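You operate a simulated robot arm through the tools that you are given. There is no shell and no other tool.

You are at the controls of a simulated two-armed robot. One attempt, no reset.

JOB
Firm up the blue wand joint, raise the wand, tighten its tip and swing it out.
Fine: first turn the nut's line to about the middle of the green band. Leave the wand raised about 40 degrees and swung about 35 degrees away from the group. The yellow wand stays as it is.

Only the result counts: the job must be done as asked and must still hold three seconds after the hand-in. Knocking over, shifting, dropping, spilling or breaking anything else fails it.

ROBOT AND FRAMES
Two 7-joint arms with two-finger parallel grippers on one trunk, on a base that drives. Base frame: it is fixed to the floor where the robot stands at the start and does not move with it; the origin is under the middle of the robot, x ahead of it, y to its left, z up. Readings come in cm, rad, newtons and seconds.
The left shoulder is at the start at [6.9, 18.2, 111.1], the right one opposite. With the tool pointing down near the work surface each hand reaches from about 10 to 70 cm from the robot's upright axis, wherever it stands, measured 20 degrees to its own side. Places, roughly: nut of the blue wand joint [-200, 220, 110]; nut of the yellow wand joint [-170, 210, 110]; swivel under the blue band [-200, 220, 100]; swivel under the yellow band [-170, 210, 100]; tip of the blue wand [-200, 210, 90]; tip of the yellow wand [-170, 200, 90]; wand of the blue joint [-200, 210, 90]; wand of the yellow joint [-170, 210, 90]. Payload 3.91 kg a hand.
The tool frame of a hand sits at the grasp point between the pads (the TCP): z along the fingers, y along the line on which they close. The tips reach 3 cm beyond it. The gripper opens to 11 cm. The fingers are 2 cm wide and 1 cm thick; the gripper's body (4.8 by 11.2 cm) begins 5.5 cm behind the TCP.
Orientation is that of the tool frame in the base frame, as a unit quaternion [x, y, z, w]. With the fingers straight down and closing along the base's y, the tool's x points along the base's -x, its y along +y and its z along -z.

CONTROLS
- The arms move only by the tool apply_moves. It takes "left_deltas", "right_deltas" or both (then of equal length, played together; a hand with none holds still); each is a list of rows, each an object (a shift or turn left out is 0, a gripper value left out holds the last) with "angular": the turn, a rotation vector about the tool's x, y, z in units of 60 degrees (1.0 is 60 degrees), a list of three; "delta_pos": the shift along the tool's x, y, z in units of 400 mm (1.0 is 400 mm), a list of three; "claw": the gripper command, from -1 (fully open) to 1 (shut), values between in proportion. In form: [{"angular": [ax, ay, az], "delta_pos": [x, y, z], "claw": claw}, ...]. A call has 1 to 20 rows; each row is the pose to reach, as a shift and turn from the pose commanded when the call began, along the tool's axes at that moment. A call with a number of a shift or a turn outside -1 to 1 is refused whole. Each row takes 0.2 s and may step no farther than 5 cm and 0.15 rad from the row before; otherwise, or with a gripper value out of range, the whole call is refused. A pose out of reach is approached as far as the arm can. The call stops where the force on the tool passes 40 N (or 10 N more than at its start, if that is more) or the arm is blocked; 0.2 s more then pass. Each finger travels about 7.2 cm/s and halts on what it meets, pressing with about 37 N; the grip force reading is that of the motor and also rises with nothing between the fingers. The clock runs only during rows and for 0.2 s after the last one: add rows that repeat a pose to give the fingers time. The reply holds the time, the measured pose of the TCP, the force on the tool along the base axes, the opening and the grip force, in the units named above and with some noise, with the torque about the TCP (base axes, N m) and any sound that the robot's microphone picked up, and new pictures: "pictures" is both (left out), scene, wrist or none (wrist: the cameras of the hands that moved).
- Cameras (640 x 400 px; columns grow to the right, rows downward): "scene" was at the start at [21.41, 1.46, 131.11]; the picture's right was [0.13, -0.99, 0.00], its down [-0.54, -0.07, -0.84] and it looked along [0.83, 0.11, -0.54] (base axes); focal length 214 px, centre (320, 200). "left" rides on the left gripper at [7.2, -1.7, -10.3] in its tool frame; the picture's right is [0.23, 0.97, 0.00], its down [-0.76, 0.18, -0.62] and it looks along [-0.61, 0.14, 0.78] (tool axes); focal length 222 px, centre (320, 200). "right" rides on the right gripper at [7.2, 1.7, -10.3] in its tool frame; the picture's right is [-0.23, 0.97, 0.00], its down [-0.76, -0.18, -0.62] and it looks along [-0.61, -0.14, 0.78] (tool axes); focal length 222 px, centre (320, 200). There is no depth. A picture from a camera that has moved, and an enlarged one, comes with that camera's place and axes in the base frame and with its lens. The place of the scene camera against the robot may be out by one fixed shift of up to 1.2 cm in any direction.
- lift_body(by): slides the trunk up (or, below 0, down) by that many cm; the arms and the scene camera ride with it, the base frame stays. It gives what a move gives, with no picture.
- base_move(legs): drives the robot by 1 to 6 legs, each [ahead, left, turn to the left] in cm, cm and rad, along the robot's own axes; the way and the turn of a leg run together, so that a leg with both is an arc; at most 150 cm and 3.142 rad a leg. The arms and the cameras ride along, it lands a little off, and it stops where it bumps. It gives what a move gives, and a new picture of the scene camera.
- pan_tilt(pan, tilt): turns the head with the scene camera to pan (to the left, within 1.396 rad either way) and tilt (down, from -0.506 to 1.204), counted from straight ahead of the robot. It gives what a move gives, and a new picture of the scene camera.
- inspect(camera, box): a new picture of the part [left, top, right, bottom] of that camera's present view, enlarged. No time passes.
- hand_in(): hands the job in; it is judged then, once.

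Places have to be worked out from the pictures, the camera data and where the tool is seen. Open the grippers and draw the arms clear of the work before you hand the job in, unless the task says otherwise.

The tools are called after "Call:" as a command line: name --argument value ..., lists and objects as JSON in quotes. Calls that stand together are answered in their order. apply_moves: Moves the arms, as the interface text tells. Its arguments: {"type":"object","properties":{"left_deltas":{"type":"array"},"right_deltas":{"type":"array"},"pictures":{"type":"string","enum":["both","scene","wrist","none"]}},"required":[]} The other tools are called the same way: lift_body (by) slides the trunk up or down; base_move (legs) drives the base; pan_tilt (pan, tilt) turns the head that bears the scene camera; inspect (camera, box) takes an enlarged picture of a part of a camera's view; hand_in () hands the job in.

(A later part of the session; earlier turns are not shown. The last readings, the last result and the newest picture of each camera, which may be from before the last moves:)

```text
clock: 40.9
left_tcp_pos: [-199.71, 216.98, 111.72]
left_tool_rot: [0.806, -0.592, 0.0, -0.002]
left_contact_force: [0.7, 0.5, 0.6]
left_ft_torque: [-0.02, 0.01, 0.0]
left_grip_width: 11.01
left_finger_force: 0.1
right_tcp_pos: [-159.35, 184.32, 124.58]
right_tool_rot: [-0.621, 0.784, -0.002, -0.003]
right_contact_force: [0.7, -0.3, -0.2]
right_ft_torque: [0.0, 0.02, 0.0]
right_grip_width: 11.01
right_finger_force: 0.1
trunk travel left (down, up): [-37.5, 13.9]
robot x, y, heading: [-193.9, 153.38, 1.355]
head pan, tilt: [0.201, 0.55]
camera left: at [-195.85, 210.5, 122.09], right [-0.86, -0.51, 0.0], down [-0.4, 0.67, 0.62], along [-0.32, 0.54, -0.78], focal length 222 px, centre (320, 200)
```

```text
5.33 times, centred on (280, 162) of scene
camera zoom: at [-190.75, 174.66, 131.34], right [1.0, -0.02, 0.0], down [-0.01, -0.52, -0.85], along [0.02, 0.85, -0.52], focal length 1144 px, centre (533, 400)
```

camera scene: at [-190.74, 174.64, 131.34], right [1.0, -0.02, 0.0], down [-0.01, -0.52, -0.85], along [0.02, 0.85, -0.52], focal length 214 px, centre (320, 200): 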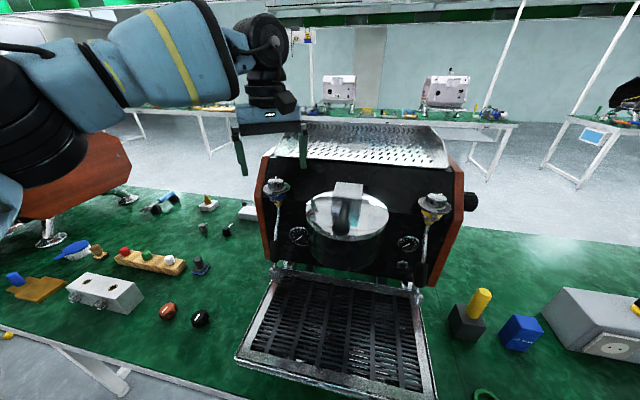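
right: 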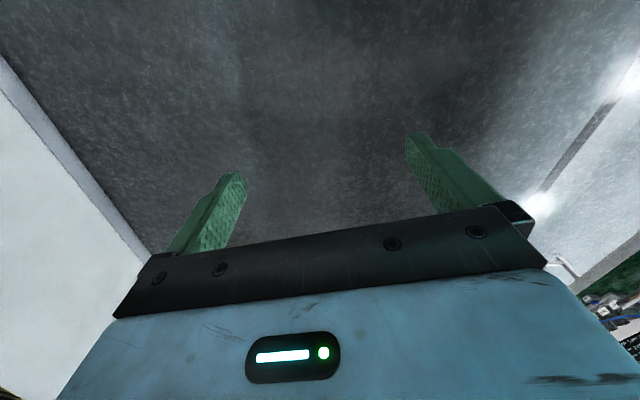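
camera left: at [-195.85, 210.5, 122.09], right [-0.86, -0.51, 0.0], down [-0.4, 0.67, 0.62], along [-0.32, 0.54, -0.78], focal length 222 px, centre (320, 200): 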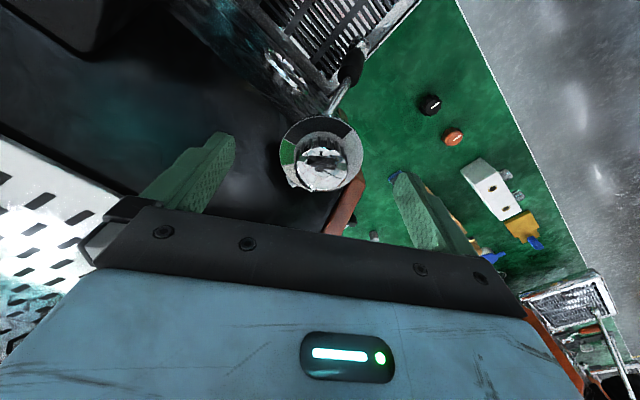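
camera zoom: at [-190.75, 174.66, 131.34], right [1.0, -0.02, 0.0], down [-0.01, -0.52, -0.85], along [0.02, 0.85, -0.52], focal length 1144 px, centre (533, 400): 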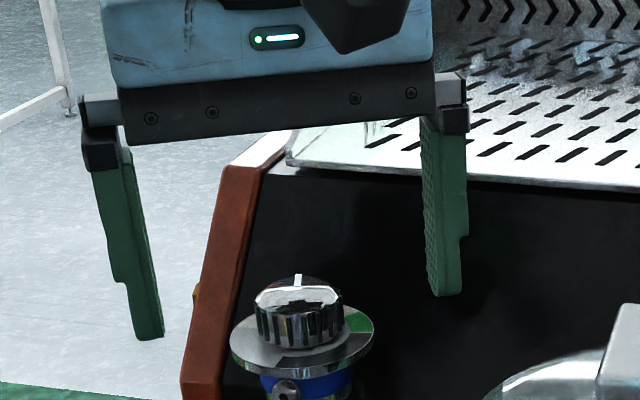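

Well centred, with the nut top 2 cm below the TCP. I go down another 0.4 cm and close the fingers on the nut.

Call:
apply_moves --left_deltas '[{"delta_pos": [0, 0, 0.01]}, {"delta_pos": [0, 0, 0.01], "claw": 0.2}, {"delta_pos": [0, 0, 0.01], "claw": 0.4}, {"delta_pos": [0, 0, 0.01], "claw": 1}, {"delta_pos": [0, 0, 0.01], "claw": 1}, {"delta_pos": [0, 0, 0.01], "claw": 1}]' --pictures "wrist"

Call:
inspect --camera "left" --box '[220, 80, 420, 205]'

Call:
inspect --camera "scene" --box '[220, 125, 340, 200]'

```text
clock: 42.2
left_tcp_pos: [-199.71, 217.04, 111.23]
left_tool_rot: [0.806, -0.592, -0.001, -0.002]
left_contact_force: [-4.1, -2.7, -1.1]
left_ft_torque: [-0.21, 0.25, -0.01]
left_grip_width: 3.47
left_finger_force: 45.2
right_tcp_pos: [-159.49, 184.24, 124.5]
right_tool_rot: [-0.621, 0.784, -0.001, -0.003]
right_contact_force: [1.5, 0.0, 0.1]
right_ft_torque: [-0.02, -0.04, -0.01]
right_grip_width: 11.01
right_finger_force: 0.0
trunk travel left (down, up): [-37.5, 13.9]
robot x, y, heading: [-193.7, 153.35, 1.349]
head pan, tilt: [0.201, 0.55]
camera left: at [-195.97, 210.5, 121.66], right [-0.86, -0.51, 0.0], down [-0.4, 0.67, 0.62], along [-0.32, 0.54, -0.78], focal length 222 px, centre (320, 200)
```

left: 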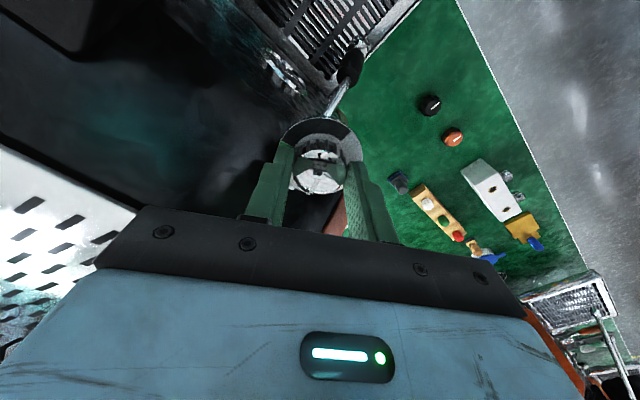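

```text
3.20 times, centred on (320, 142) of left
camera zoom: at [-195.97, 210.5, 121.66], right [-0.86, -0.51, 0.0], down [-0.4, 0.67, 0.62], along [-0.32, 0.54, -0.78], focal length 711 px, centre (320, 384)
```

zoom: 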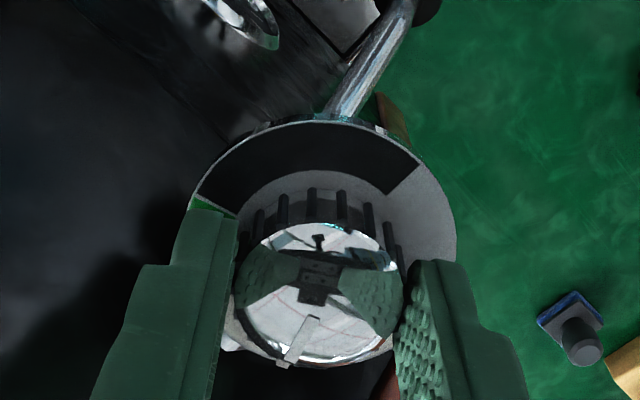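

```text
5.33 times, centred on (280, 162) of scene
camera zoom: at [-190.83, 174.66, 131.34], right [1.0, -0.02, 0.0], down [-0.01, -0.52, -0.85], along [0.02, 0.85, -0.52], focal length 1144 px, centre (533, 400)
```

zoom: 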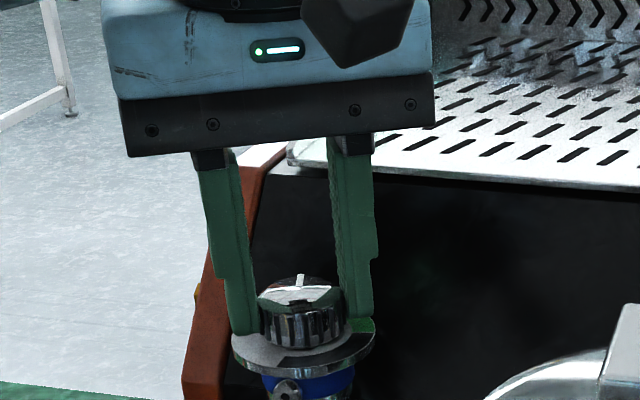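

The nut is gripped (3.47 cm wide). I turn it clockwise 30° first and check.

Call:
apply_moves --left_deltas '[{"angular": [0, 0, 0.1]}, {"angular": [0, 0, 0.2]}, {"angular": [0, 0, 0.3]}, {"angular": [0, 0, 0.4]}, {"angular": [0, 0, 0.5]}, {"angular": [0, 0, 0.5]}]' --pictures "wrist"

Call:
inspect --camera "left" --box '[220, 80, 420, 205]'

Call:
inspect --camera "scene" --box '[220, 125, 340, 200]'

```text
clock: 43.6
left_tcp_pos: [-199.8, 216.96, 111.31]
left_tool_rot: [-0.624, 0.781, 0.0, 0.001]
left_contact_force: [-9.5, -4.9, -6.1]
left_ft_torque: [-0.68, 0.28, -0.01]
left_grip_width: 3.49
left_finger_force: 44.8
right_tcp_pos: [-159.38, 184.28, 124.61]
right_tool_rot: [-0.622, 0.783, -0.001, -0.003]
right_contact_force: [-0.1, 0.3, 0.4]
right_ft_torque: [0.0, 0.01, -0.03]
right_grip_width: 11.02
right_finger_force: 0.1
trunk travel left (down, up): [-37.5, 13.9]
robot x, y, heading: [-193.92, 152.99, 1.351]
head pan, tilt: [0.201, 0.55]
camera left: at [-199.76, 209.48, 121.66], right [-1.0, -0.01, 0.0], down [-0.01, 0.78, 0.62], along [0.0, 0.62, -0.78], focal length 222 px, centre (320, 200)
```

left: 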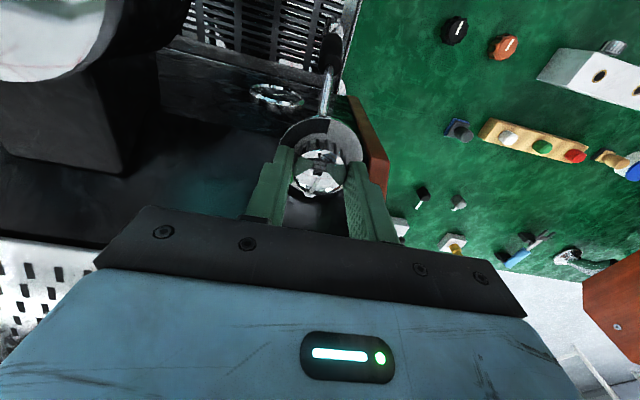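

```text
3.20 times, centred on (320, 142) of left
camera zoom: at [-199.76, 209.48, 121.66], right [-1.0, -0.01, 0.0], down [-0.01, 0.78, 0.62], along [0.0, 0.62, -0.78], focal length 711 px, centre (320, 384)
```

zoom: 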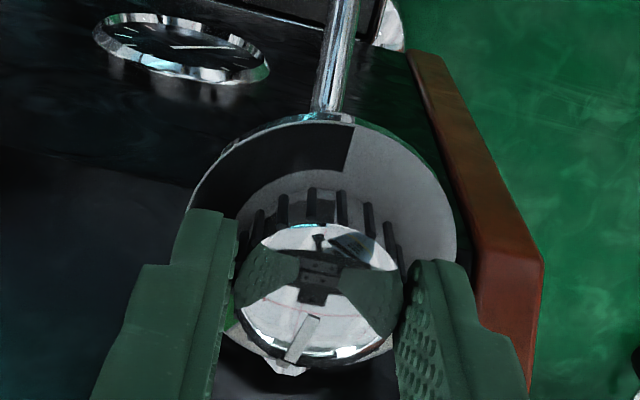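

```text
5.33 times, centred on (280, 162) of scene
camera zoom: at [-190.91, 174.67, 131.34], right [1.0, -0.02, 0.0], down [-0.01, -0.52, -0.85], along [0.02, 0.85, -0.52], focal length 1144 px, centre (533, 400)
```

zoom: 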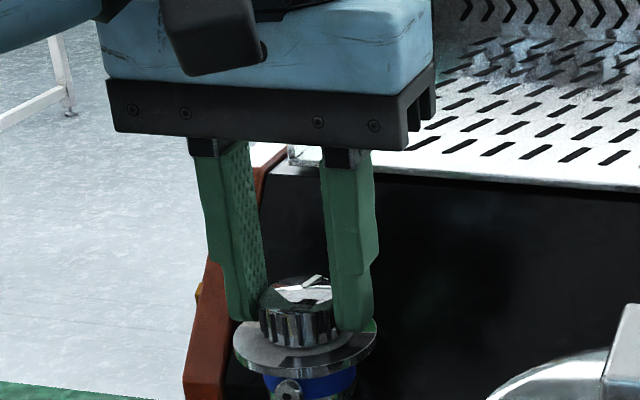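

The nut turns with the hand while the plate stays. I turn the remaining 42°.

Call:
apply_moves --left_deltas '[{"angular": [0, 0, 0.1]}, {"angular": [0, 0, 0.2]}, {"angular": [0, 0, 0.3]}, {"angular": [0, 0, 0.4]}, {"angular": [0, 0, 0.5]}, {"angular": [0, 0, 0.6]}, {"angular": [0, 0, 0.7]}, {"angular": [0, 0, 0.7]}]' --pictures "wrist"

Call:
inspect --camera "left" --box '[220, 80, 420, 205]'

Call:
inspect --camera "scene" --box '[220, 125, 340, 200]'

```text
clock: 45.1
left_tcp_pos: [-200.07, 216.75, 111.21]
left_tool_rot: [-0.358, 0.934, 0.009, 0.014]
left_contact_force: [3.1, 13.6, -2.4]
left_ft_torque: [-0.09, -0.05, 0.04]
left_grip_width: 3.48
left_finger_force: 45.1
left hand out of reach, approached as far as the arm can: row 6, 7
right_tcp_pos: [-159.21, 184.28, 124.45]
right_tool_rot: [-0.621, 0.784, -0.001, -0.004]
right_contact_force: [0.1, -1.2, -0.3]
right_ft_torque: [0.02, 0.01, 0.01]
right_grip_width: 11.0
right_finger_force: 0.0
trunk travel left (down, up): [-37.5, 13.9]
robot x, y, heading: [-193.29, 153.34, 1.344]
head pan, tilt: [0.201, 0.55]
stopped in row 7 (left hand): the force on the tool passed its limit at 56 N (the readings are from after the stop); the commanded pose is now the measured one
camera left: at [-204.56, 210.35, 121.29], right [-0.82, 0.57, 0.0], down [0.44, 0.62, 0.65], along [0.37, 0.53, -0.76], focal length 222 px, centre (320, 200)
```

left: 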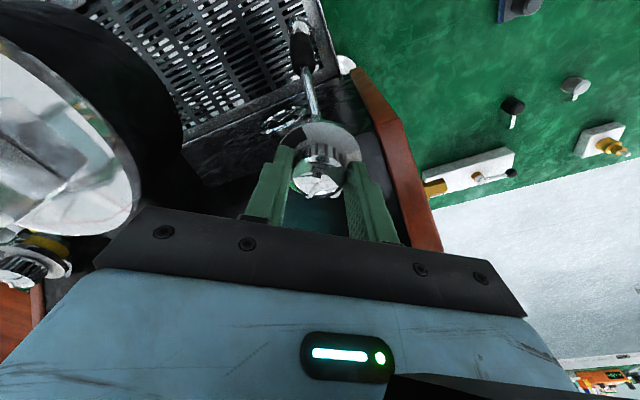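

```text
3.20 times, centred on (320, 142) of left
camera zoom: at [-204.56, 210.35, 121.29], right [-0.82, 0.57, 0.0], down [0.44, 0.62, 0.65], along [0.37, 0.53, -0.76], focal length 711 px, centre (320, 384)
```

zoom: 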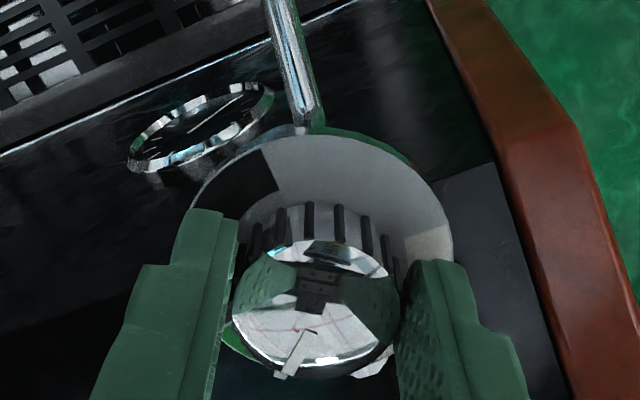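

```text
5.33 times, centred on (280, 162) of scene
camera zoom: at [-190.65, 174.85, 131.31], right [1.0, -0.02, 0.0], down [-0.01, -0.52, -0.85], along [0.02, 0.85, -0.52], focal length 1144 px, centre (533, 400)
```

zoom: 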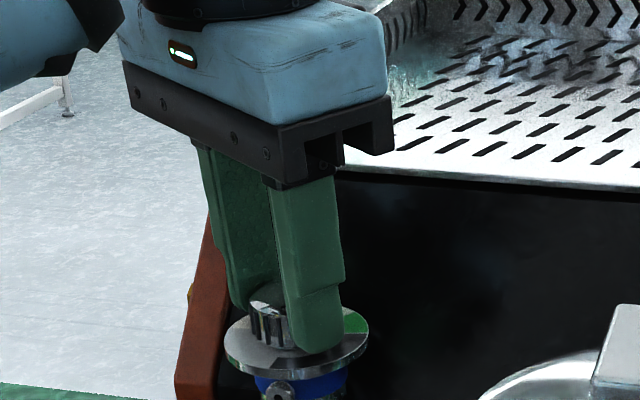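

The hand reached its turning limit after about 65° in total. I release, rise, turn back and look where the line stands.

Call:
apply_moves --left_deltas '[{"claw": -0.2}, {"claw": -0.2}, {"claw": -0.2}, {"delta_pos": [0, 0, -0.05], "claw": -0.2}, {"delta_pos": [0, 0, -0.1], "claw": -0.2}, {"delta_pos": [0, 0, -0.15], "angular": [0, 0, -0.12], "claw": -0.2}, {"delta_pos": [0, 0, -0.15], "angular": [0, 0, -0.24], "claw": -0.2}, {"delta_pos": [0, 0, -0.15], "angular": [0, 0, -0.36], "claw": -0.2}, {"delta_pos": [0, 0, -0.15], "angular": [0, 0, -0.48], "claw": -0.2}, {"delta_pos": [0, 0, -0.15], "angular": [0, 0, -0.6], "claw": -0.2}, {"delta_pos": [0, 0, -0.15], "angular": [0, 0, -0.6], "claw": -0.2}]' --pictures "wrist"

Call:
inspect --camera "left" --box '[260, 90, 380, 165]'

Call:
inspect --camera "scene" --box '[240, 162, 300, 200]'

```text
clock: 47.5
left_tcp_pos: [-200.39, 216.39, 117.21]
left_tool_rot: [-0.628, 0.778, 0.004, 0.015]
left_contact_force: [-0.1, -0.3, -0.1]
left_ft_torque: [0.0, -0.02, 0.0]
left_grip_width: 6.6
left_finger_force: 0.0
left hand out of reach, approached as far as the arm can: row 5
right_tcp_pos: [-159.11, 184.22, 124.5]
right_tool_rot: [-0.621, 0.784, -0.002, -0.004]
right_contact_force: [0.6, -0.2, -0.8]
right_ft_torque: [-0.01, 0.02, -0.03]
right_grip_width: 11.01
right_finger_force: 0.0
trunk travel left (down, up): [-37.5, 13.9]
robot x, y, heading: [-193.73, 153.13, 1.348]
head pan, tilt: [0.201, 0.55]
camera left: at [-200.36, 208.6, 127.48], right [-1.0, -0.02, -0.02], down [-0.03, 0.77, 0.64], along [0.0, 0.64, -0.77], focal length 222 px, centre (320, 200)
```

left: 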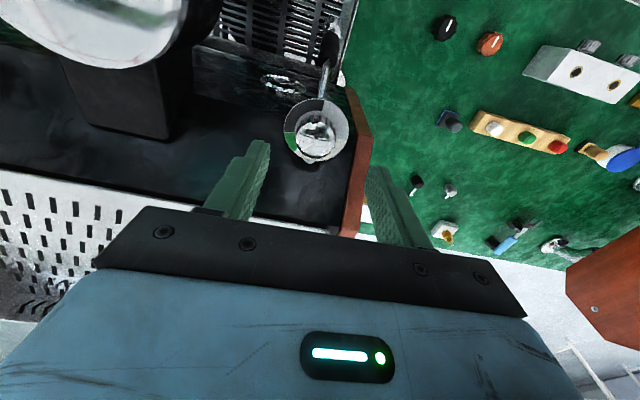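

```text
5.33 times, centred on (320, 128) of left
camera zoom: at [-200.36, 208.6, 127.48], right [-1.0, -0.02, -0.02], down [-0.03, 0.77, 0.64], along [0.0, 0.64, -0.77], focal length 1185 px, centre (320, 587)
```

zoom: 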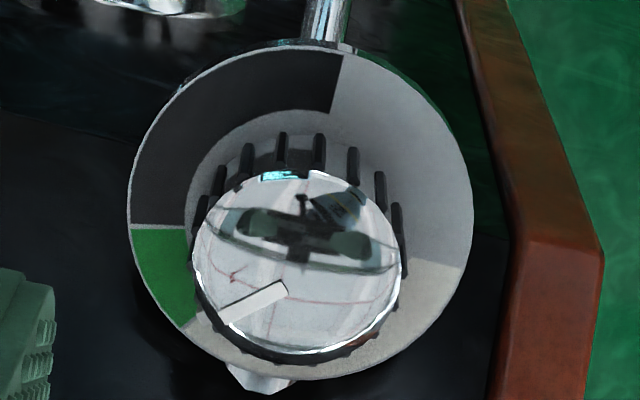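

```text
10.53 times, centred on (270, 181) of scene
camera zoom: at [-190.71, 174.71, 131.33], right [1.0, -0.02, 0.0], down [-0.01, -0.52, -0.85], along [0.02, 0.85, -0.52], focal length 2258 px, centre (846, 400)
```

zoom: 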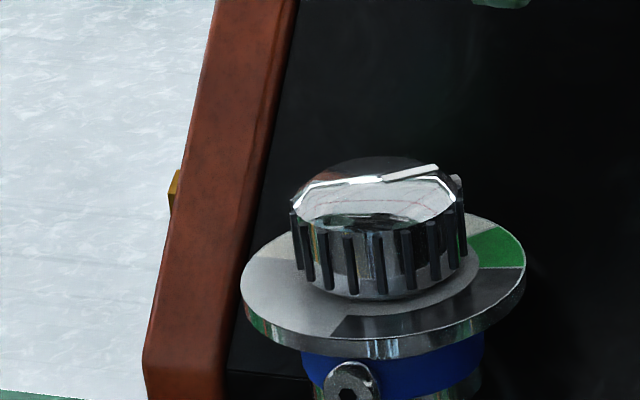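

The line is about 10° short of the middle of green (green spans 34–74° in this frame, the line is at about 45°). I regrip the nut, correcting a slight tilt of the hand.

Call:
apply_moves --left_deltas '[{"delta_pos": [-0.0125, -0.0098, 0.04], "angular": [-0.012, 0.027, 0]}, {"delta_pos": [-0.0125, -0.0098, 0.09], "angular": [-0.012, 0.027, 0]}, {"delta_pos": [-0.0125, -0.0098, 0.13], "angular": [-0.012, 0.027, 0]}, {"delta_pos": [-0.0125, -0.0098, 0.149], "angular": [-0.012, 0.027, 0]}, {"delta_pos": [-0.0125, -0.0098, 0.149], "angular": [-0.012, 0.027, 0], "claw": 0.3}, {"delta_pos": [-0.0125, -0.0098, 0.149], "angular": [-0.012, 0.027, 0], "claw": 1}, {"delta_pos": [-0.0125, -0.0098, 0.149], "angular": [-0.012, 0.027, 0], "claw": 1}, {"delta_pos": [-0.0125, -0.0098, 0.149], "angular": [-0.012, 0.027, 0], "claw": 1}]' --pictures "wrist"

Call:
inspect --camera "left" --box '[260, 110, 380, 195]'

```text
clock: 49.3
left_tcp_pos: [-199.82, 216.9, 111.17]
left_tool_rot: [-0.628, 0.778, 0.0, 0.0]
left_contact_force: [-4.3, -0.2, -2.1]
left_ft_torque: [0.52, 0.28, -0.01]
left_grip_width: 3.57
left_finger_force: 45.1
right_tcp_pos: [-159.28, 184.3, 124.56]
right_tool_rot: [-0.62, 0.784, -0.002, -0.003]
right_contact_force: [-0.5, -0.4, -0.3]
right_ft_torque: [0.02, -0.01, 0.01]
right_grip_width: 10.99
right_finger_force: 0.0
trunk travel left (down, up): [-37.5, 13.9]
robot x, y, heading: [-193.53, 153.08, 1.35]
head pan, tilt: [0.201, 0.55]
camera left: at [-199.68, 209.46, 121.63], right [-1.0, -0.02, 0.0], down [-0.01, 0.78, 0.62], along [-0.01, 0.62, -0.78], focal length 222 px, centre (320, 200)
```

left: 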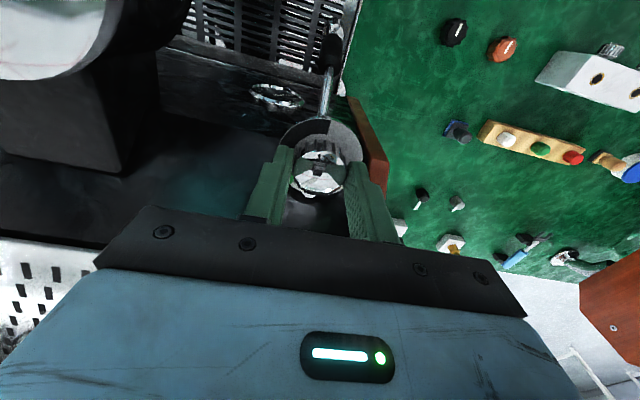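

```text
4.71 times, centred on (320, 152) of left
camera zoom: at [-199.68, 209.46, 121.63], right [-1.0, -0.02, 0.0], down [-0.01, 0.78, 0.62], along [-0.01, 0.62, -0.78], focal length 1045 px, centre (320, 424)
```

zoom: 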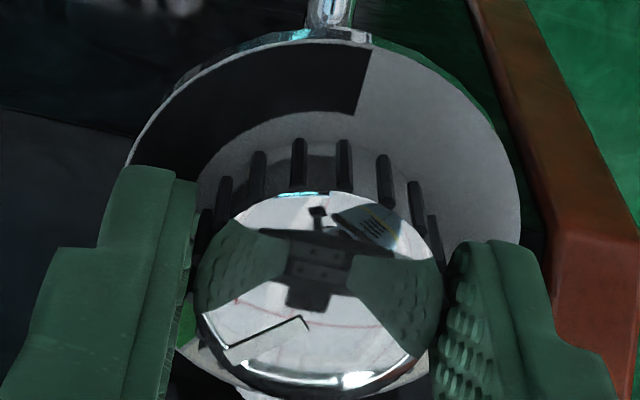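

Gripped again. I turn 13° clockwise, release and rise to check.

Call:
apply_moves --left_deltas '[{"angular": [0, 0, 0.08]}, {"angular": [0, 0, 0.15]}, {"angular": [0, 0, 0.22]}, {"angular": [0, 0, 0.22]}, {"angular": [0, 0, 0.22], "claw": -0.2}, {"angular": [0, 0, 0.22], "claw": -0.2}, {"angular": [0, 0, 0.22], "claw": -0.2}, {"angular": [0, 0, 0.15], "delta_pos": [0, 0, -0.05], "claw": -0.2}, {"angular": [0, 0, 0.05], "delta_pos": [0, 0, -0.1], "claw": -0.2}, {"angular": [0, 0, 0], "delta_pos": [0, 0, -0.15], "claw": -0.2}, {"angular": [0, 0, 0], "delta_pos": [0, 0, -0.15], "claw": -0.2}]' --pictures "wrist"

Call:
inspect --camera "left" --box '[260, 90, 380, 165]'

Call:
inspect --camera "scene" --box '[240, 162, 300, 200]'

```text
clock: 51.7
left_tcp_pos: [-199.71, 216.95, 117.37]
left_tool_rot: [-0.628, 0.778, 0.0, 0.0]
left_contact_force: [0.5, -0.3, -0.1]
left_ft_torque: [0.01, 0.0, -0.03]
left_grip_width: 6.61
left_finger_force: 0.0
right_tcp_pos: [-159.29, 184.24, 124.53]
right_tool_rot: [-0.621, 0.784, -0.003, -0.004]
right_contact_force: [0.0, 0.0, 0.2]
right_ft_torque: [0.04, 0.02, 0.02]
right_grip_width: 10.98
right_finger_force: 0.0
trunk travel left (down, up): [-37.5, 13.9]
robot x, y, heading: [-193.83, 153.53, 1.347]
head pan, tilt: [0.201, 0.55]
camera left: at [-199.59, 209.48, 127.79], right [-1.0, -0.02, 0.0], down [-0.01, 0.78, 0.62], along [-0.01, 0.62, -0.78], focal length 222 px, centre (320, 200)
```

left: 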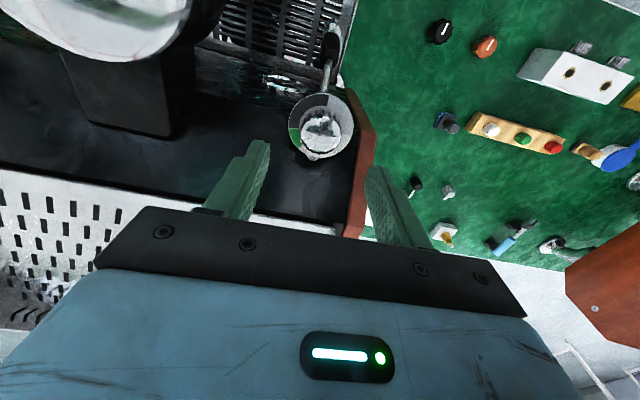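

```text
5.33 times, centred on (320, 128) of left
camera zoom: at [-199.59, 209.48, 127.79], right [-1.0, -0.02, 0.0], down [-0.01, 0.78, 0.62], along [-0.01, 0.62, -0.78], focal length 1185 px, centre (320, 587)
```

zoom: 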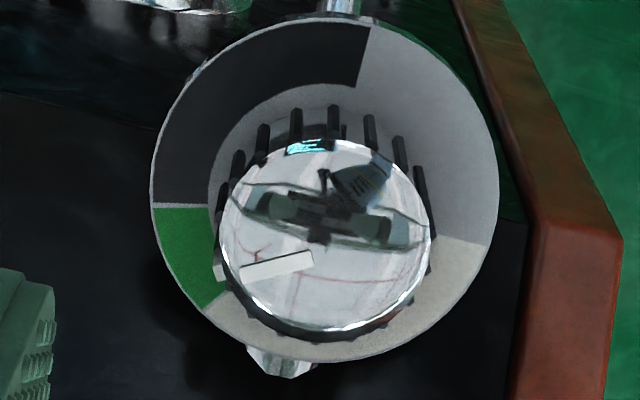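

```text
10.53 times, centred on (270, 181) of scene
camera zoom: at [-190.73, 174.74, 131.33], right [1.0, -0.02, 0.0], down [-0.01, -0.52, -0.85], along [0.02, 0.85, -0.52], focal length 2258 px, centre (846, 400)
```

zoom: 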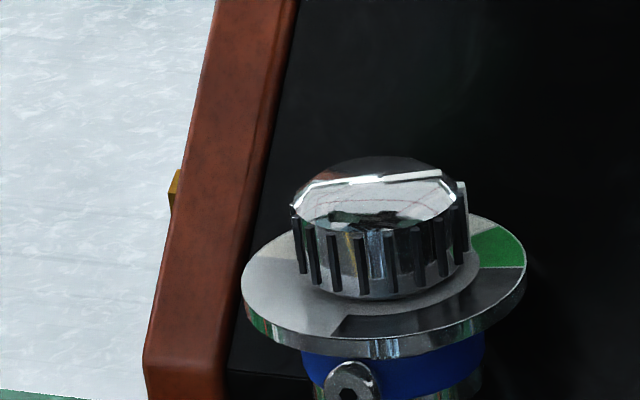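

Call:
inspect --camera "scene" --box '[260, 172, 292, 192]'

Call:
inspect --camera "left" --box '[284, 88, 364, 164]'

```text
16.00 times, centred on (276, 182) of scene
camera zoom: at [-190.73, 174.74, 131.33], right [1.0, -0.02, 0.0], down [-0.01, -0.52, -0.85], along [0.02, 0.85, -0.52], focal length 3432 px, centre (1024, 488)
```

zoom: 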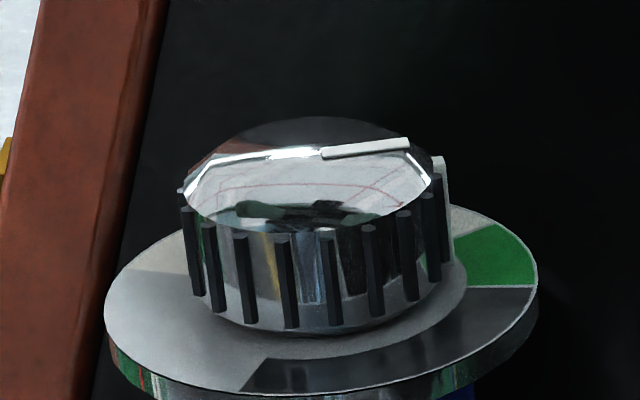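

```text
5.26 times, centred on (324, 126) of left
camera zoom: at [-199.59, 209.48, 127.79], right [-1.0, -0.02, 0.0], down [-0.01, 0.78, 0.62], along [-0.01, 0.62, -0.78], focal length 1169 px, centre (299, 590)
```

zoom: 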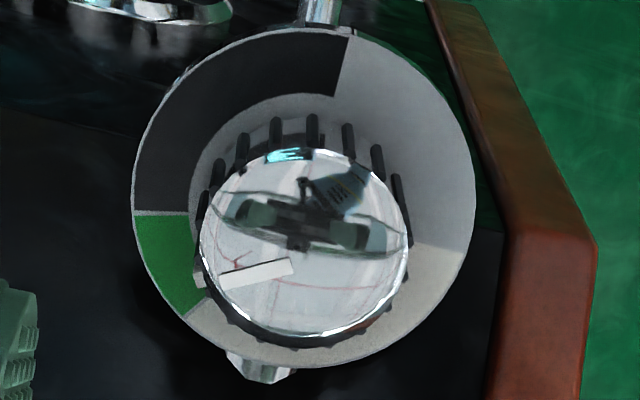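

By direction, both cameras put the line about 7° past the middle of green (line about 62°, green about 34–76°). I regrip with the hand turned 7° on and turn back by that much.

Call:
apply_moves --left_deltas '[{"delta_pos": [0, 0, 0.05], "angular": [0, 0, 0.06]}, {"delta_pos": [0, 0, 0.1], "angular": [0, 0, 0.117]}, {"delta_pos": [0, 0, 0.14], "angular": [0, 0, 0.117]}, {"delta_pos": [0, 0, 0.154], "angular": [0, 0, 0.117]}, {"delta_pos": [0, 0, 0.154], "angular": [0, 0, 0.117], "claw": 0.3}, {"delta_pos": [0, 0, 0.154], "angular": [0, 0, 0.117], "claw": 1}, {"delta_pos": [0, 0, 0.154], "angular": [0, 0, 0.117], "claw": 1}, {"delta_pos": [0, 0, 0.154], "angular": [0, 0, 0.117], "claw": 1}, {"delta_pos": [0, 0, 0.154], "angular": [0, 0, 0.06], "claw": 1}, {"delta_pos": [0, 0, 0.154], "angular": [0, 0, 0], "claw": 1}, {"delta_pos": [0, 0, 0.154], "angular": [0, 0, 0], "claw": 1}, {"delta_pos": [0, 0, 0.154], "angular": [0, 0, 0], "claw": -0.2}, {"delta_pos": [0, 0, 0.154], "angular": [0, 0, 0], "claw": -0.2}, {"delta_pos": [0, 0, 0.154], "angular": [0, 0, 0], "claw": -0.2}, {"delta_pos": [0, 0, 0.1], "angular": [0, 0, 0], "claw": -0.2}, {"delta_pos": [0, 0, 0.05], "angular": [0, 0, 0], "claw": -0.2}, {"delta_pos": [0, 0, 0], "angular": [0, 0, 0], "claw": -0.2}, {"delta_pos": [0, 0, 0], "angular": [0, 0, 0], "claw": -0.2}]' --pictures "wrist"

Call:
inspect --camera "scene" --box '[260, 172, 292, 192]'

Call:
inspect --camera "left" --box '[260, 90, 380, 165]'

```text
clock: 55.5
left_tcp_pos: [-199.65, 216.91, 117.3]
left_tool_rot: [-0.628, 0.779, 0.0, 0.0]
left_contact_force: [0.0, -0.4, -1.4]
left_ft_torque: [0.03, 0.01, -0.02]
left_grip_width: 6.59
left_finger_force: 0.0
right_tcp_pos: [-159.27, 184.31, 124.48]
right_tool_rot: [-0.62, 0.784, -0.002, -0.005]
right_contact_force: [0.0, -0.1, 0.0]
right_ft_torque: [-0.01, -0.01, 0.01]
right_grip_width: 11.03
right_finger_force: 0.2
trunk travel left (down, up): [-37.5, 13.9]
robot x, y, heading: [-193.87, 153.14, 1.351]
head pan, tilt: [0.201, 0.55]
camera left: at [-199.58, 209.44, 127.75], right [-1.0, -0.01, 0.0], down [-0.01, 0.78, 0.62], along [-0.01, 0.62, -0.78], focal length 222 px, centre (320, 200)
```

left: 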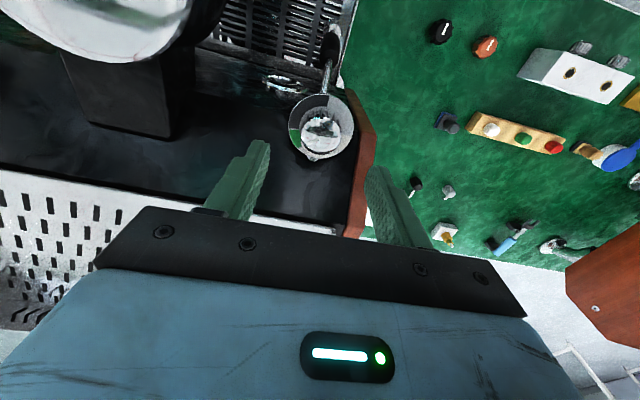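

```text
16.00 times, centred on (276, 182) of scene
camera zoom: at [-190.73, 174.74, 131.32], right [1.0, -0.02, 0.0], down [-0.01, -0.52, -0.85], along [0.02, 0.85, -0.52], focal length 3432 px, centre (1024, 488)
```

zoom: 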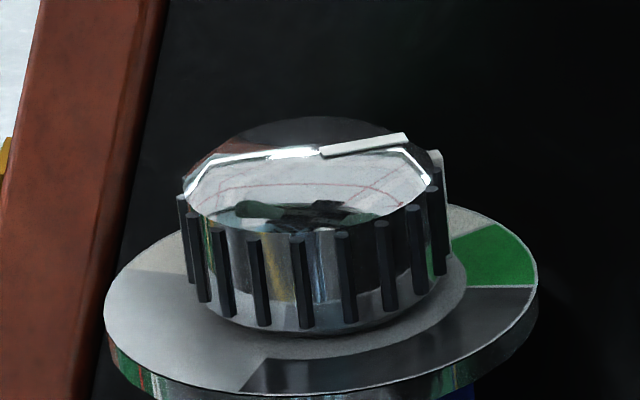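

```text
5.33 times, centred on (320, 128) of left
camera zoom: at [-199.58, 209.44, 127.75], right [-1.0, -0.01, 0.0], down [-0.01, 0.78, 0.62], along [-0.01, 0.62, -0.78], focal length 1185 px, centre (320, 587)
```

zoom: 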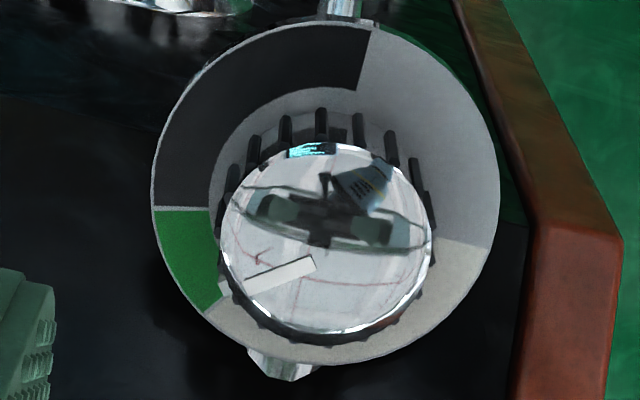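

The line now sits at about 57°, in the middle of green within a few degrees. I lift the left hand away and look closely at the wand and its tip.

Call:
apply_moves --left_deltas '[{"delta_pos": [0.05, 0, -0.08], "claw": -0.2}, {"delta_pos": [0.15, 0.05, -0.12], "claw": -0.2}, {"delta_pos": [0.25, 0.1, -0.12], "claw": -0.2}, {"delta_pos": [0.32, 0.15, -0.12], "claw": -0.2}, {"delta_pos": [0.32, 0.15, -0.12], "claw": -0.2}]' --pictures "both"

Call:
inspect --camera "scene" --box '[240, 170, 340, 290]'

Call:
inspect --camera "scene" --box '[390, 185, 460, 300]'

```text
clock: 56.7
left_tcp_pos: [-208.4, 205.71, 122.23]
left_tool_rot: [-0.627, 0.779, -0.001, 0.0]
left_contact_force: [0.1, 0.2, -1.1]
left_ft_torque: [0.01, 0.0, -0.01]
left_grip_width: 6.62
left_finger_force: 0.1
right_tcp_pos: [-159.23, 184.28, 124.47]
right_tool_rot: [-0.621, 0.784, -0.002, -0.004]
right_contact_force: [-0.2, 0.9, -0.2]
right_ft_torque: [0.0, 0.0, -0.03]
right_grip_width: 11.02
right_finger_force: 0.0
trunk travel left (down, up): [-37.5, 13.9]
robot x, y, heading: [-194.16, 153.13, 1.347]
head pan, tilt: [0.201, 0.55]
camera scene: at [-190.65, 174.75, 131.32], right [1.0, -0.02, 0.0], down [-0.01, -0.52, -0.85], along [0.02, 0.85, -0.52], focal length 214 px, centre (320, 200)
camera left: at [-208.21, 198.24, 132.55], right [-1.0, -0.02, 0.0], down [-0.01, 0.78, 0.62], along [-0.01, 0.62, -0.78], focal length 222 px, centre (320, 200)
```

scene: 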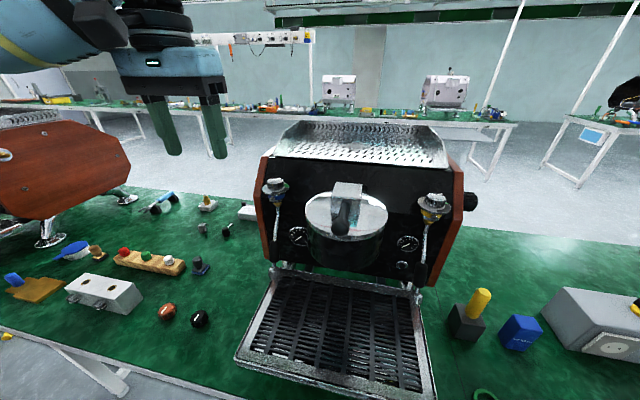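
left: 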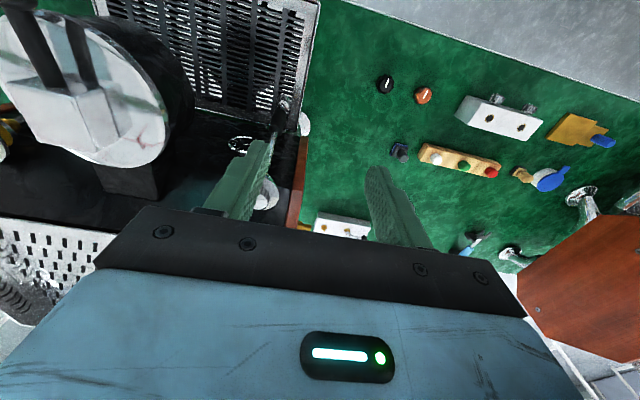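

```text
3.33 times, centred on (290, 230) of scene
camera zoom: at [-190.65, 174.75, 131.32], right [1.0, -0.02, 0.0], down [-0.01, -0.52, -0.85], along [0.02, 0.85, -0.52], focal length 715 px, centre (420, 100)
```

zoom: 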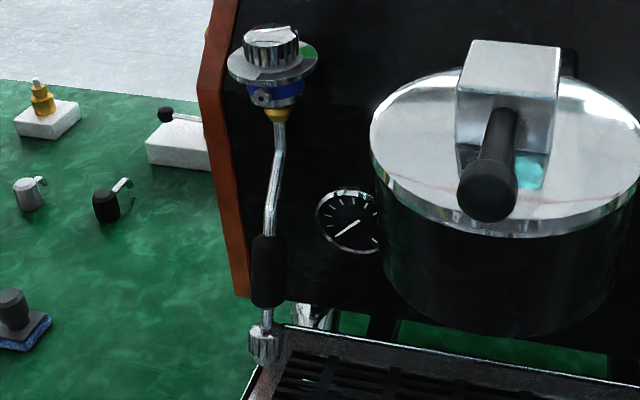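

```text
3.48 times, centred on (425, 242) of scene
camera zoom: at [-190.65, 174.75, 131.32], right [1.0, -0.02, 0.0], down [-0.01, -0.52, -0.85], along [0.02, 0.85, -0.52], focal length 746 px, centre (-45, 52)
```

zoom: 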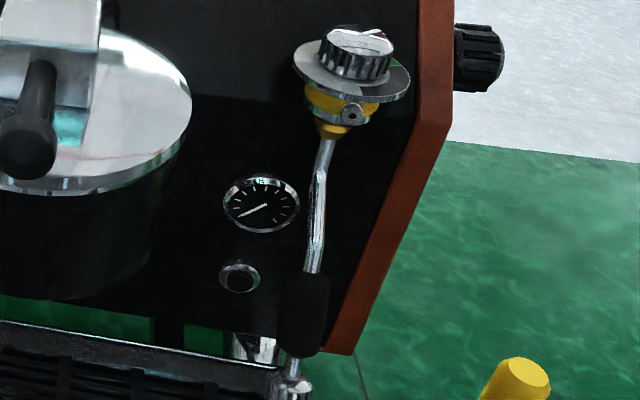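

The wand tip is near (-201, 210.8, 88), the rubber sleeve above it at z 90–97. I enlarge the tips of both wands to see what tightening means here.

Call:
inspect --camera "scene" --box '[256, 250, 296, 285]'

Call:
inspect --camera "scene" --box '[400, 275, 440, 310]'

Call:
inspect --camera "scene" --box '[260, 178, 300, 218]'

```text
11.43 times, centred on (276, 268) of scene
camera zoom: at [-190.65, 174.75, 131.32], right [1.0, -0.02, 0.0], down [-0.01, -0.52, -0.85], along [0.02, 0.85, -0.52], focal length 2451 px, centre (823, -571)
```

zoom: 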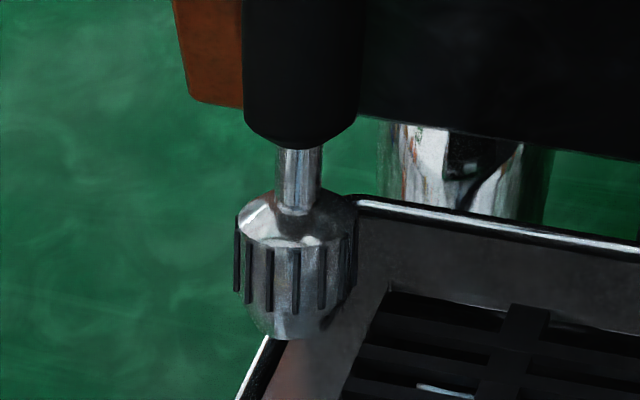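

```text
11.43 times, centred on (420, 292) of scene
camera zoom: at [-190.65, 174.75, 131.32], right [1.0, -0.02, 0.0], down [-0.01, -0.52, -0.85], along [0.02, 0.85, -0.52], focal length 2451 px, centre (-823, -857)
```

zoom: 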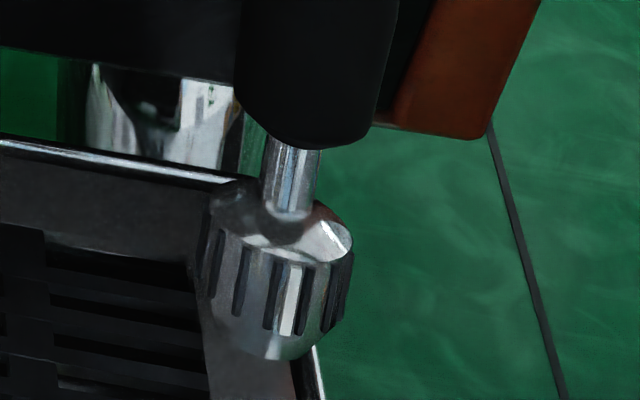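

```text
10.00 times, centred on (280, 198) of scene
camera zoom: at [-190.65, 174.75, 131.32], right [1.0, -0.02, 0.0], down [-0.01, -0.52, -0.85], along [0.02, 0.85, -0.52], focal length 2145 px, centre (720, 220)
```

zoom: 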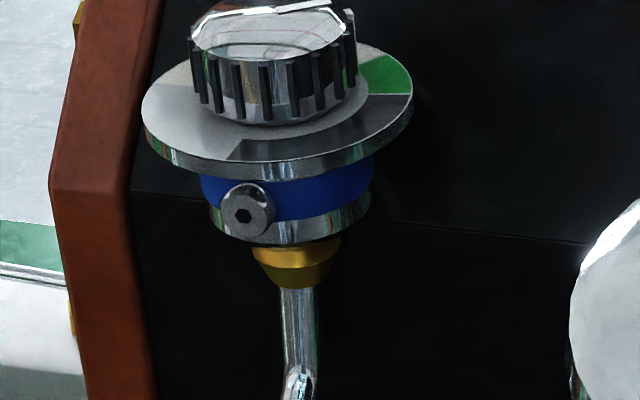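

Both tips are knurled nozzles. I bring the left hand back and down in front of the wand, pitching it 45° forward so the wrist camera looks level at the wand.

Call:
apply_moves --left_deltas '[{"delta_pos": [0.05, -0.02, 0.03], "angular": [0, -0.1, 0]}, {"delta_pos": [0.1, -0.05, 0.09], "angular": [0, -0.21, 0]}, {"delta_pos": [0.15, -0.08, 0.15], "angular": [0, -0.32, 0]}, {"delta_pos": [0.19, -0.11, 0.21], "angular": [0, -0.43, 0]}, {"delta_pos": [0.22, -0.14, 0.28], "angular": [0, -0.54, 0]}, {"delta_pos": [0.2325, -0.165, 0.36], "angular": [0, -0.65, 0]}, {"delta_pos": [0.2325, -0.1875, 0.43], "angular": [0, -0.75, 0]}, {"delta_pos": [0.2325, -0.1875, 0.43], "angular": [0, -0.75, 0]}]' --pictures "both"

```text
clock: 58.5
left_tcp_pos: [-200.44, 198.64, 106.66]
left_tool_rot: [-0.581, 0.719, 0.241, 0.297]
left_contact_force: [0.1, -0.7, -0.4]
left_ft_torque: [-0.02, -0.03, 0.03]
left_grip_width: 6.59
left_finger_force: 0.0
left hand out of reach, approached as far as the arm can: row 6, 7, 8
right_tcp_pos: [-159.29, 184.24, 124.52]
right_tool_rot: [-0.621, 0.784, -0.002, -0.003]
right_contact_force: [-0.7, 0.5, -0.1]
right_ft_torque: [-0.02, 0.02, -0.01]
right_grip_width: 11.0
right_finger_force: 0.1
trunk travel left (down, up): [-37.5, 13.9]
robot x, y, heading: [-193.71, 153.22, 1.354]
head pan, tilt: [0.201, 0.55]
camera scene: at [-190.76, 174.67, 131.34], right [1.0, -0.02, 0.0], down [-0.01, -0.52, -0.85], along [0.02, 0.85, -0.52], focal length 214 px, centre (320, 200)
camera left: at [-201.41, 186.03, 108.85], right [-0.99, 0.05, -0.16], down [-0.15, 0.13, 0.98], along [0.07, 0.99, -0.12], focal length 222 px, centre (320, 200)
```

scene: 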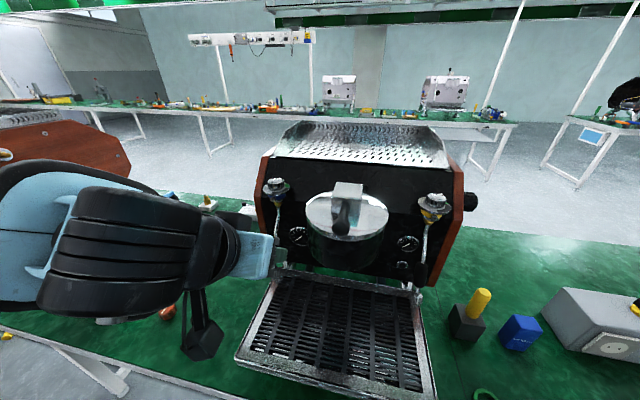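
left: 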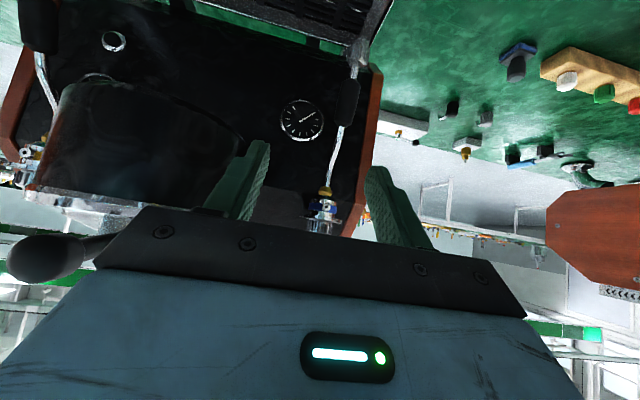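

The wrist camera now sees the wand level (picture upside down). I enlarge the sleeve, tip and collar.

Call:
inspect --camera "left" --box '[300, 0, 420, 75]'

Call:
inspect --camera "left" --box '[260, 0, 420, 240]'

```text
5.33 times, centred on (360, 38) of left
camera zoom: at [-201.41, 186.03, 108.85], right [-0.99, 0.05, -0.16], down [-0.15, 0.13, 0.98], along [0.07, 0.99, -0.12], focal length 1185 px, centre (107, 1067)
```

zoom: 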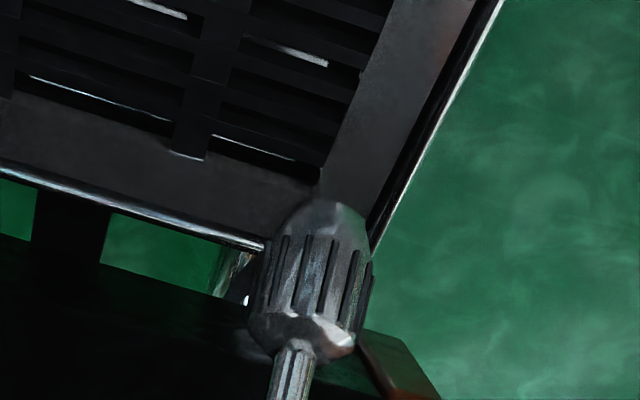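

```text
1.67 times, centred on (340, 120) of left
camera zoom: at [-201.41, 186.03, 108.85], right [-0.99, 0.05, -0.16], down [-0.15, 0.13, 0.98], along [0.07, 0.99, -0.12], focal length 370 px, centre (287, 333)
```

zoom: 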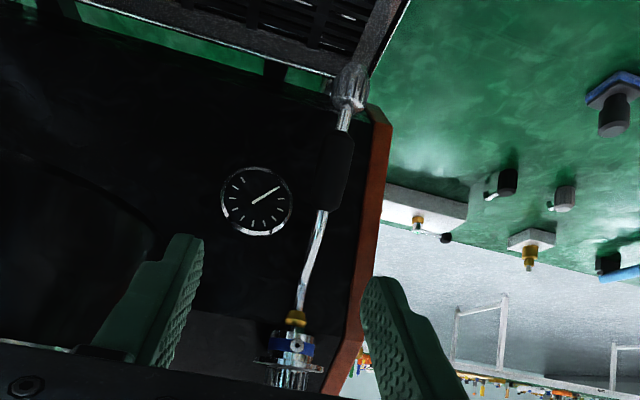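

Triangulated: the swivel is about (217, 104.4) in y,z, sleeve y≈212, z 91–96, tip about (-201.2, 210.4, 88). The arm is cramped here, so I back the base 10 cm to gain room.

Call:
base_move --legs '[[-10, 0, 0]]'

```text
clock: 59.6
left_tcp_pos: [-202.68, 188.95, 106.72]
left_tool_rot: [-0.58, 0.719, 0.241, 0.299]
left_contact_force: [0.1, 0.1, -0.7]
left_ft_torque: [0.03, -0.01, 0.04]
left_grip_width: 6.64
left_finger_force: 0.0
right_tcp_pos: [-161.46, 174.57, 124.51]
right_tool_rot: [-0.621, 0.784, -0.002, -0.004]
right_contact_force: [-0.2, -0.4, -0.4]
right_ft_torque: [-0.01, 0.0, -0.01]
right_grip_width: 11.02
right_finger_force: 0.0
trunk travel left (down, up): [-37.5, 13.9]
robot x, y, heading: [-196.14, 143.75, 1.348]
head pan, tilt: [0.201, 0.55]
camera scene: at [-192.91, 164.98, 131.33], right [1.0, -0.02, 0.0], down [-0.01, -0.52, -0.85], along [0.02, 0.85, -0.52], focal length 214 px, centre (320, 200)
```

scene: 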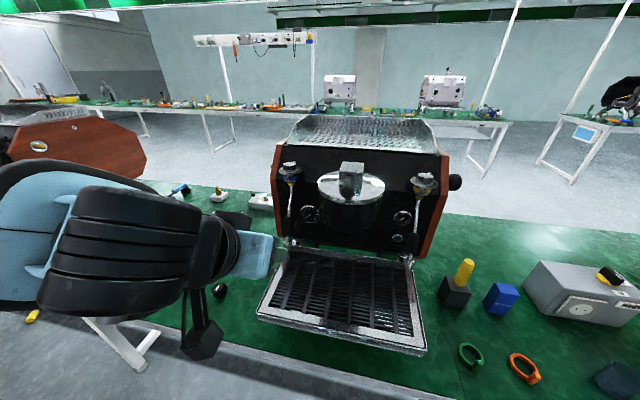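

The tool orientation is exactly the 45° pitch I want. I advance along the fingers to a spot 10 cm in front of the sleeve.

Call:
apply_moves --left_deltas '[{"delta_pos": [0, 0.02, 0.09]}, {"delta_pos": [0, 0.04, 0.18]}, {"delta_pos": [0, 0.06, 0.27]}, {"delta_pos": [0, 0.077, 0.36]}, {"delta_pos": [0, 0.077, 0.45]}, {"delta_pos": [0, 0.077, 0.45]}]' --pictures "both"

Call:
inspect --camera "left" --box '[220, 60, 460, 210]'

```text
clock: 61.0
left_tcp_pos: [-203.04, 202.07, 93.77]
left_tool_rot: [-0.58, 0.719, 0.24, 0.298]
left_contact_force: [0.4, -0.4, 0.0]
left_ft_torque: [-0.04, 0.05, 0.0]
left_grip_width: 6.6
left_finger_force: 0.0
right_tcp_pos: [-161.4, 174.46, 124.64]
right_tool_rot: [-0.62, 0.784, -0.001, -0.003]
right_contact_force: [-0.2, 0.1, 0.6]
right_ft_torque: [0.01, 0.02, -0.02]
right_grip_width: 10.99
right_finger_force: 0.0
trunk travel left (down, up): [-37.5, 13.9]
robot x, y, heading: [-196.16, 143.35, 1.352]
head pan, tilt: [0.201, 0.55]
camera scene: at [-192.92, 164.97, 131.34], right [1.0, -0.02, 0.0], down [-0.01, -0.52, -0.85], along [0.02, 0.85, -0.52], focal length 214 px, centre (320, 200)
camera left: at [-203.87, 189.49, 96.0], right [-0.99, 0.05, -0.16], down [-0.15, 0.13, 0.98], along [0.07, 0.99, -0.12], focal length 222 px, centre (320, 200)
```

scene: 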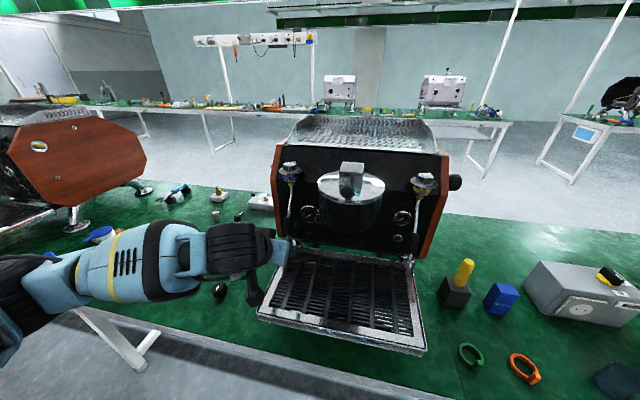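
left: 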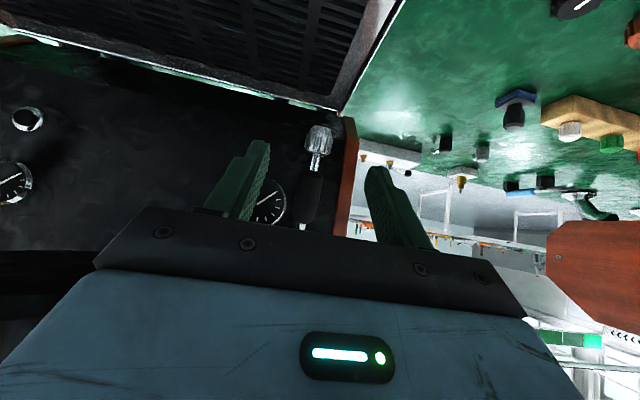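

```text
2.67 times, centred on (340, 135) of left
camera zoom: at [-203.87, 189.49, 96.0], right [-0.99, 0.05, -0.16], down [-0.15, 0.13, 0.98], along [0.07, 0.99, -0.12], focal length 592 px, centre (267, 373)
```

zoom: 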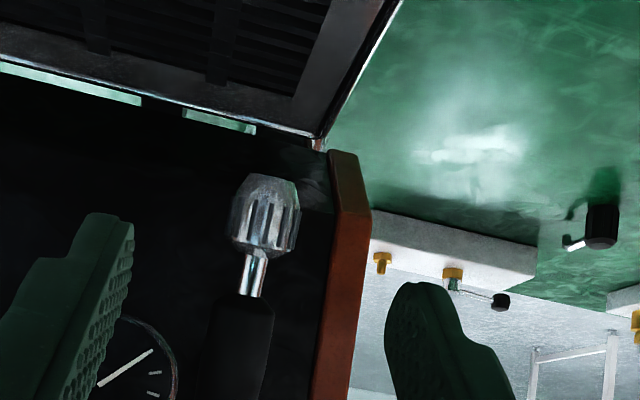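

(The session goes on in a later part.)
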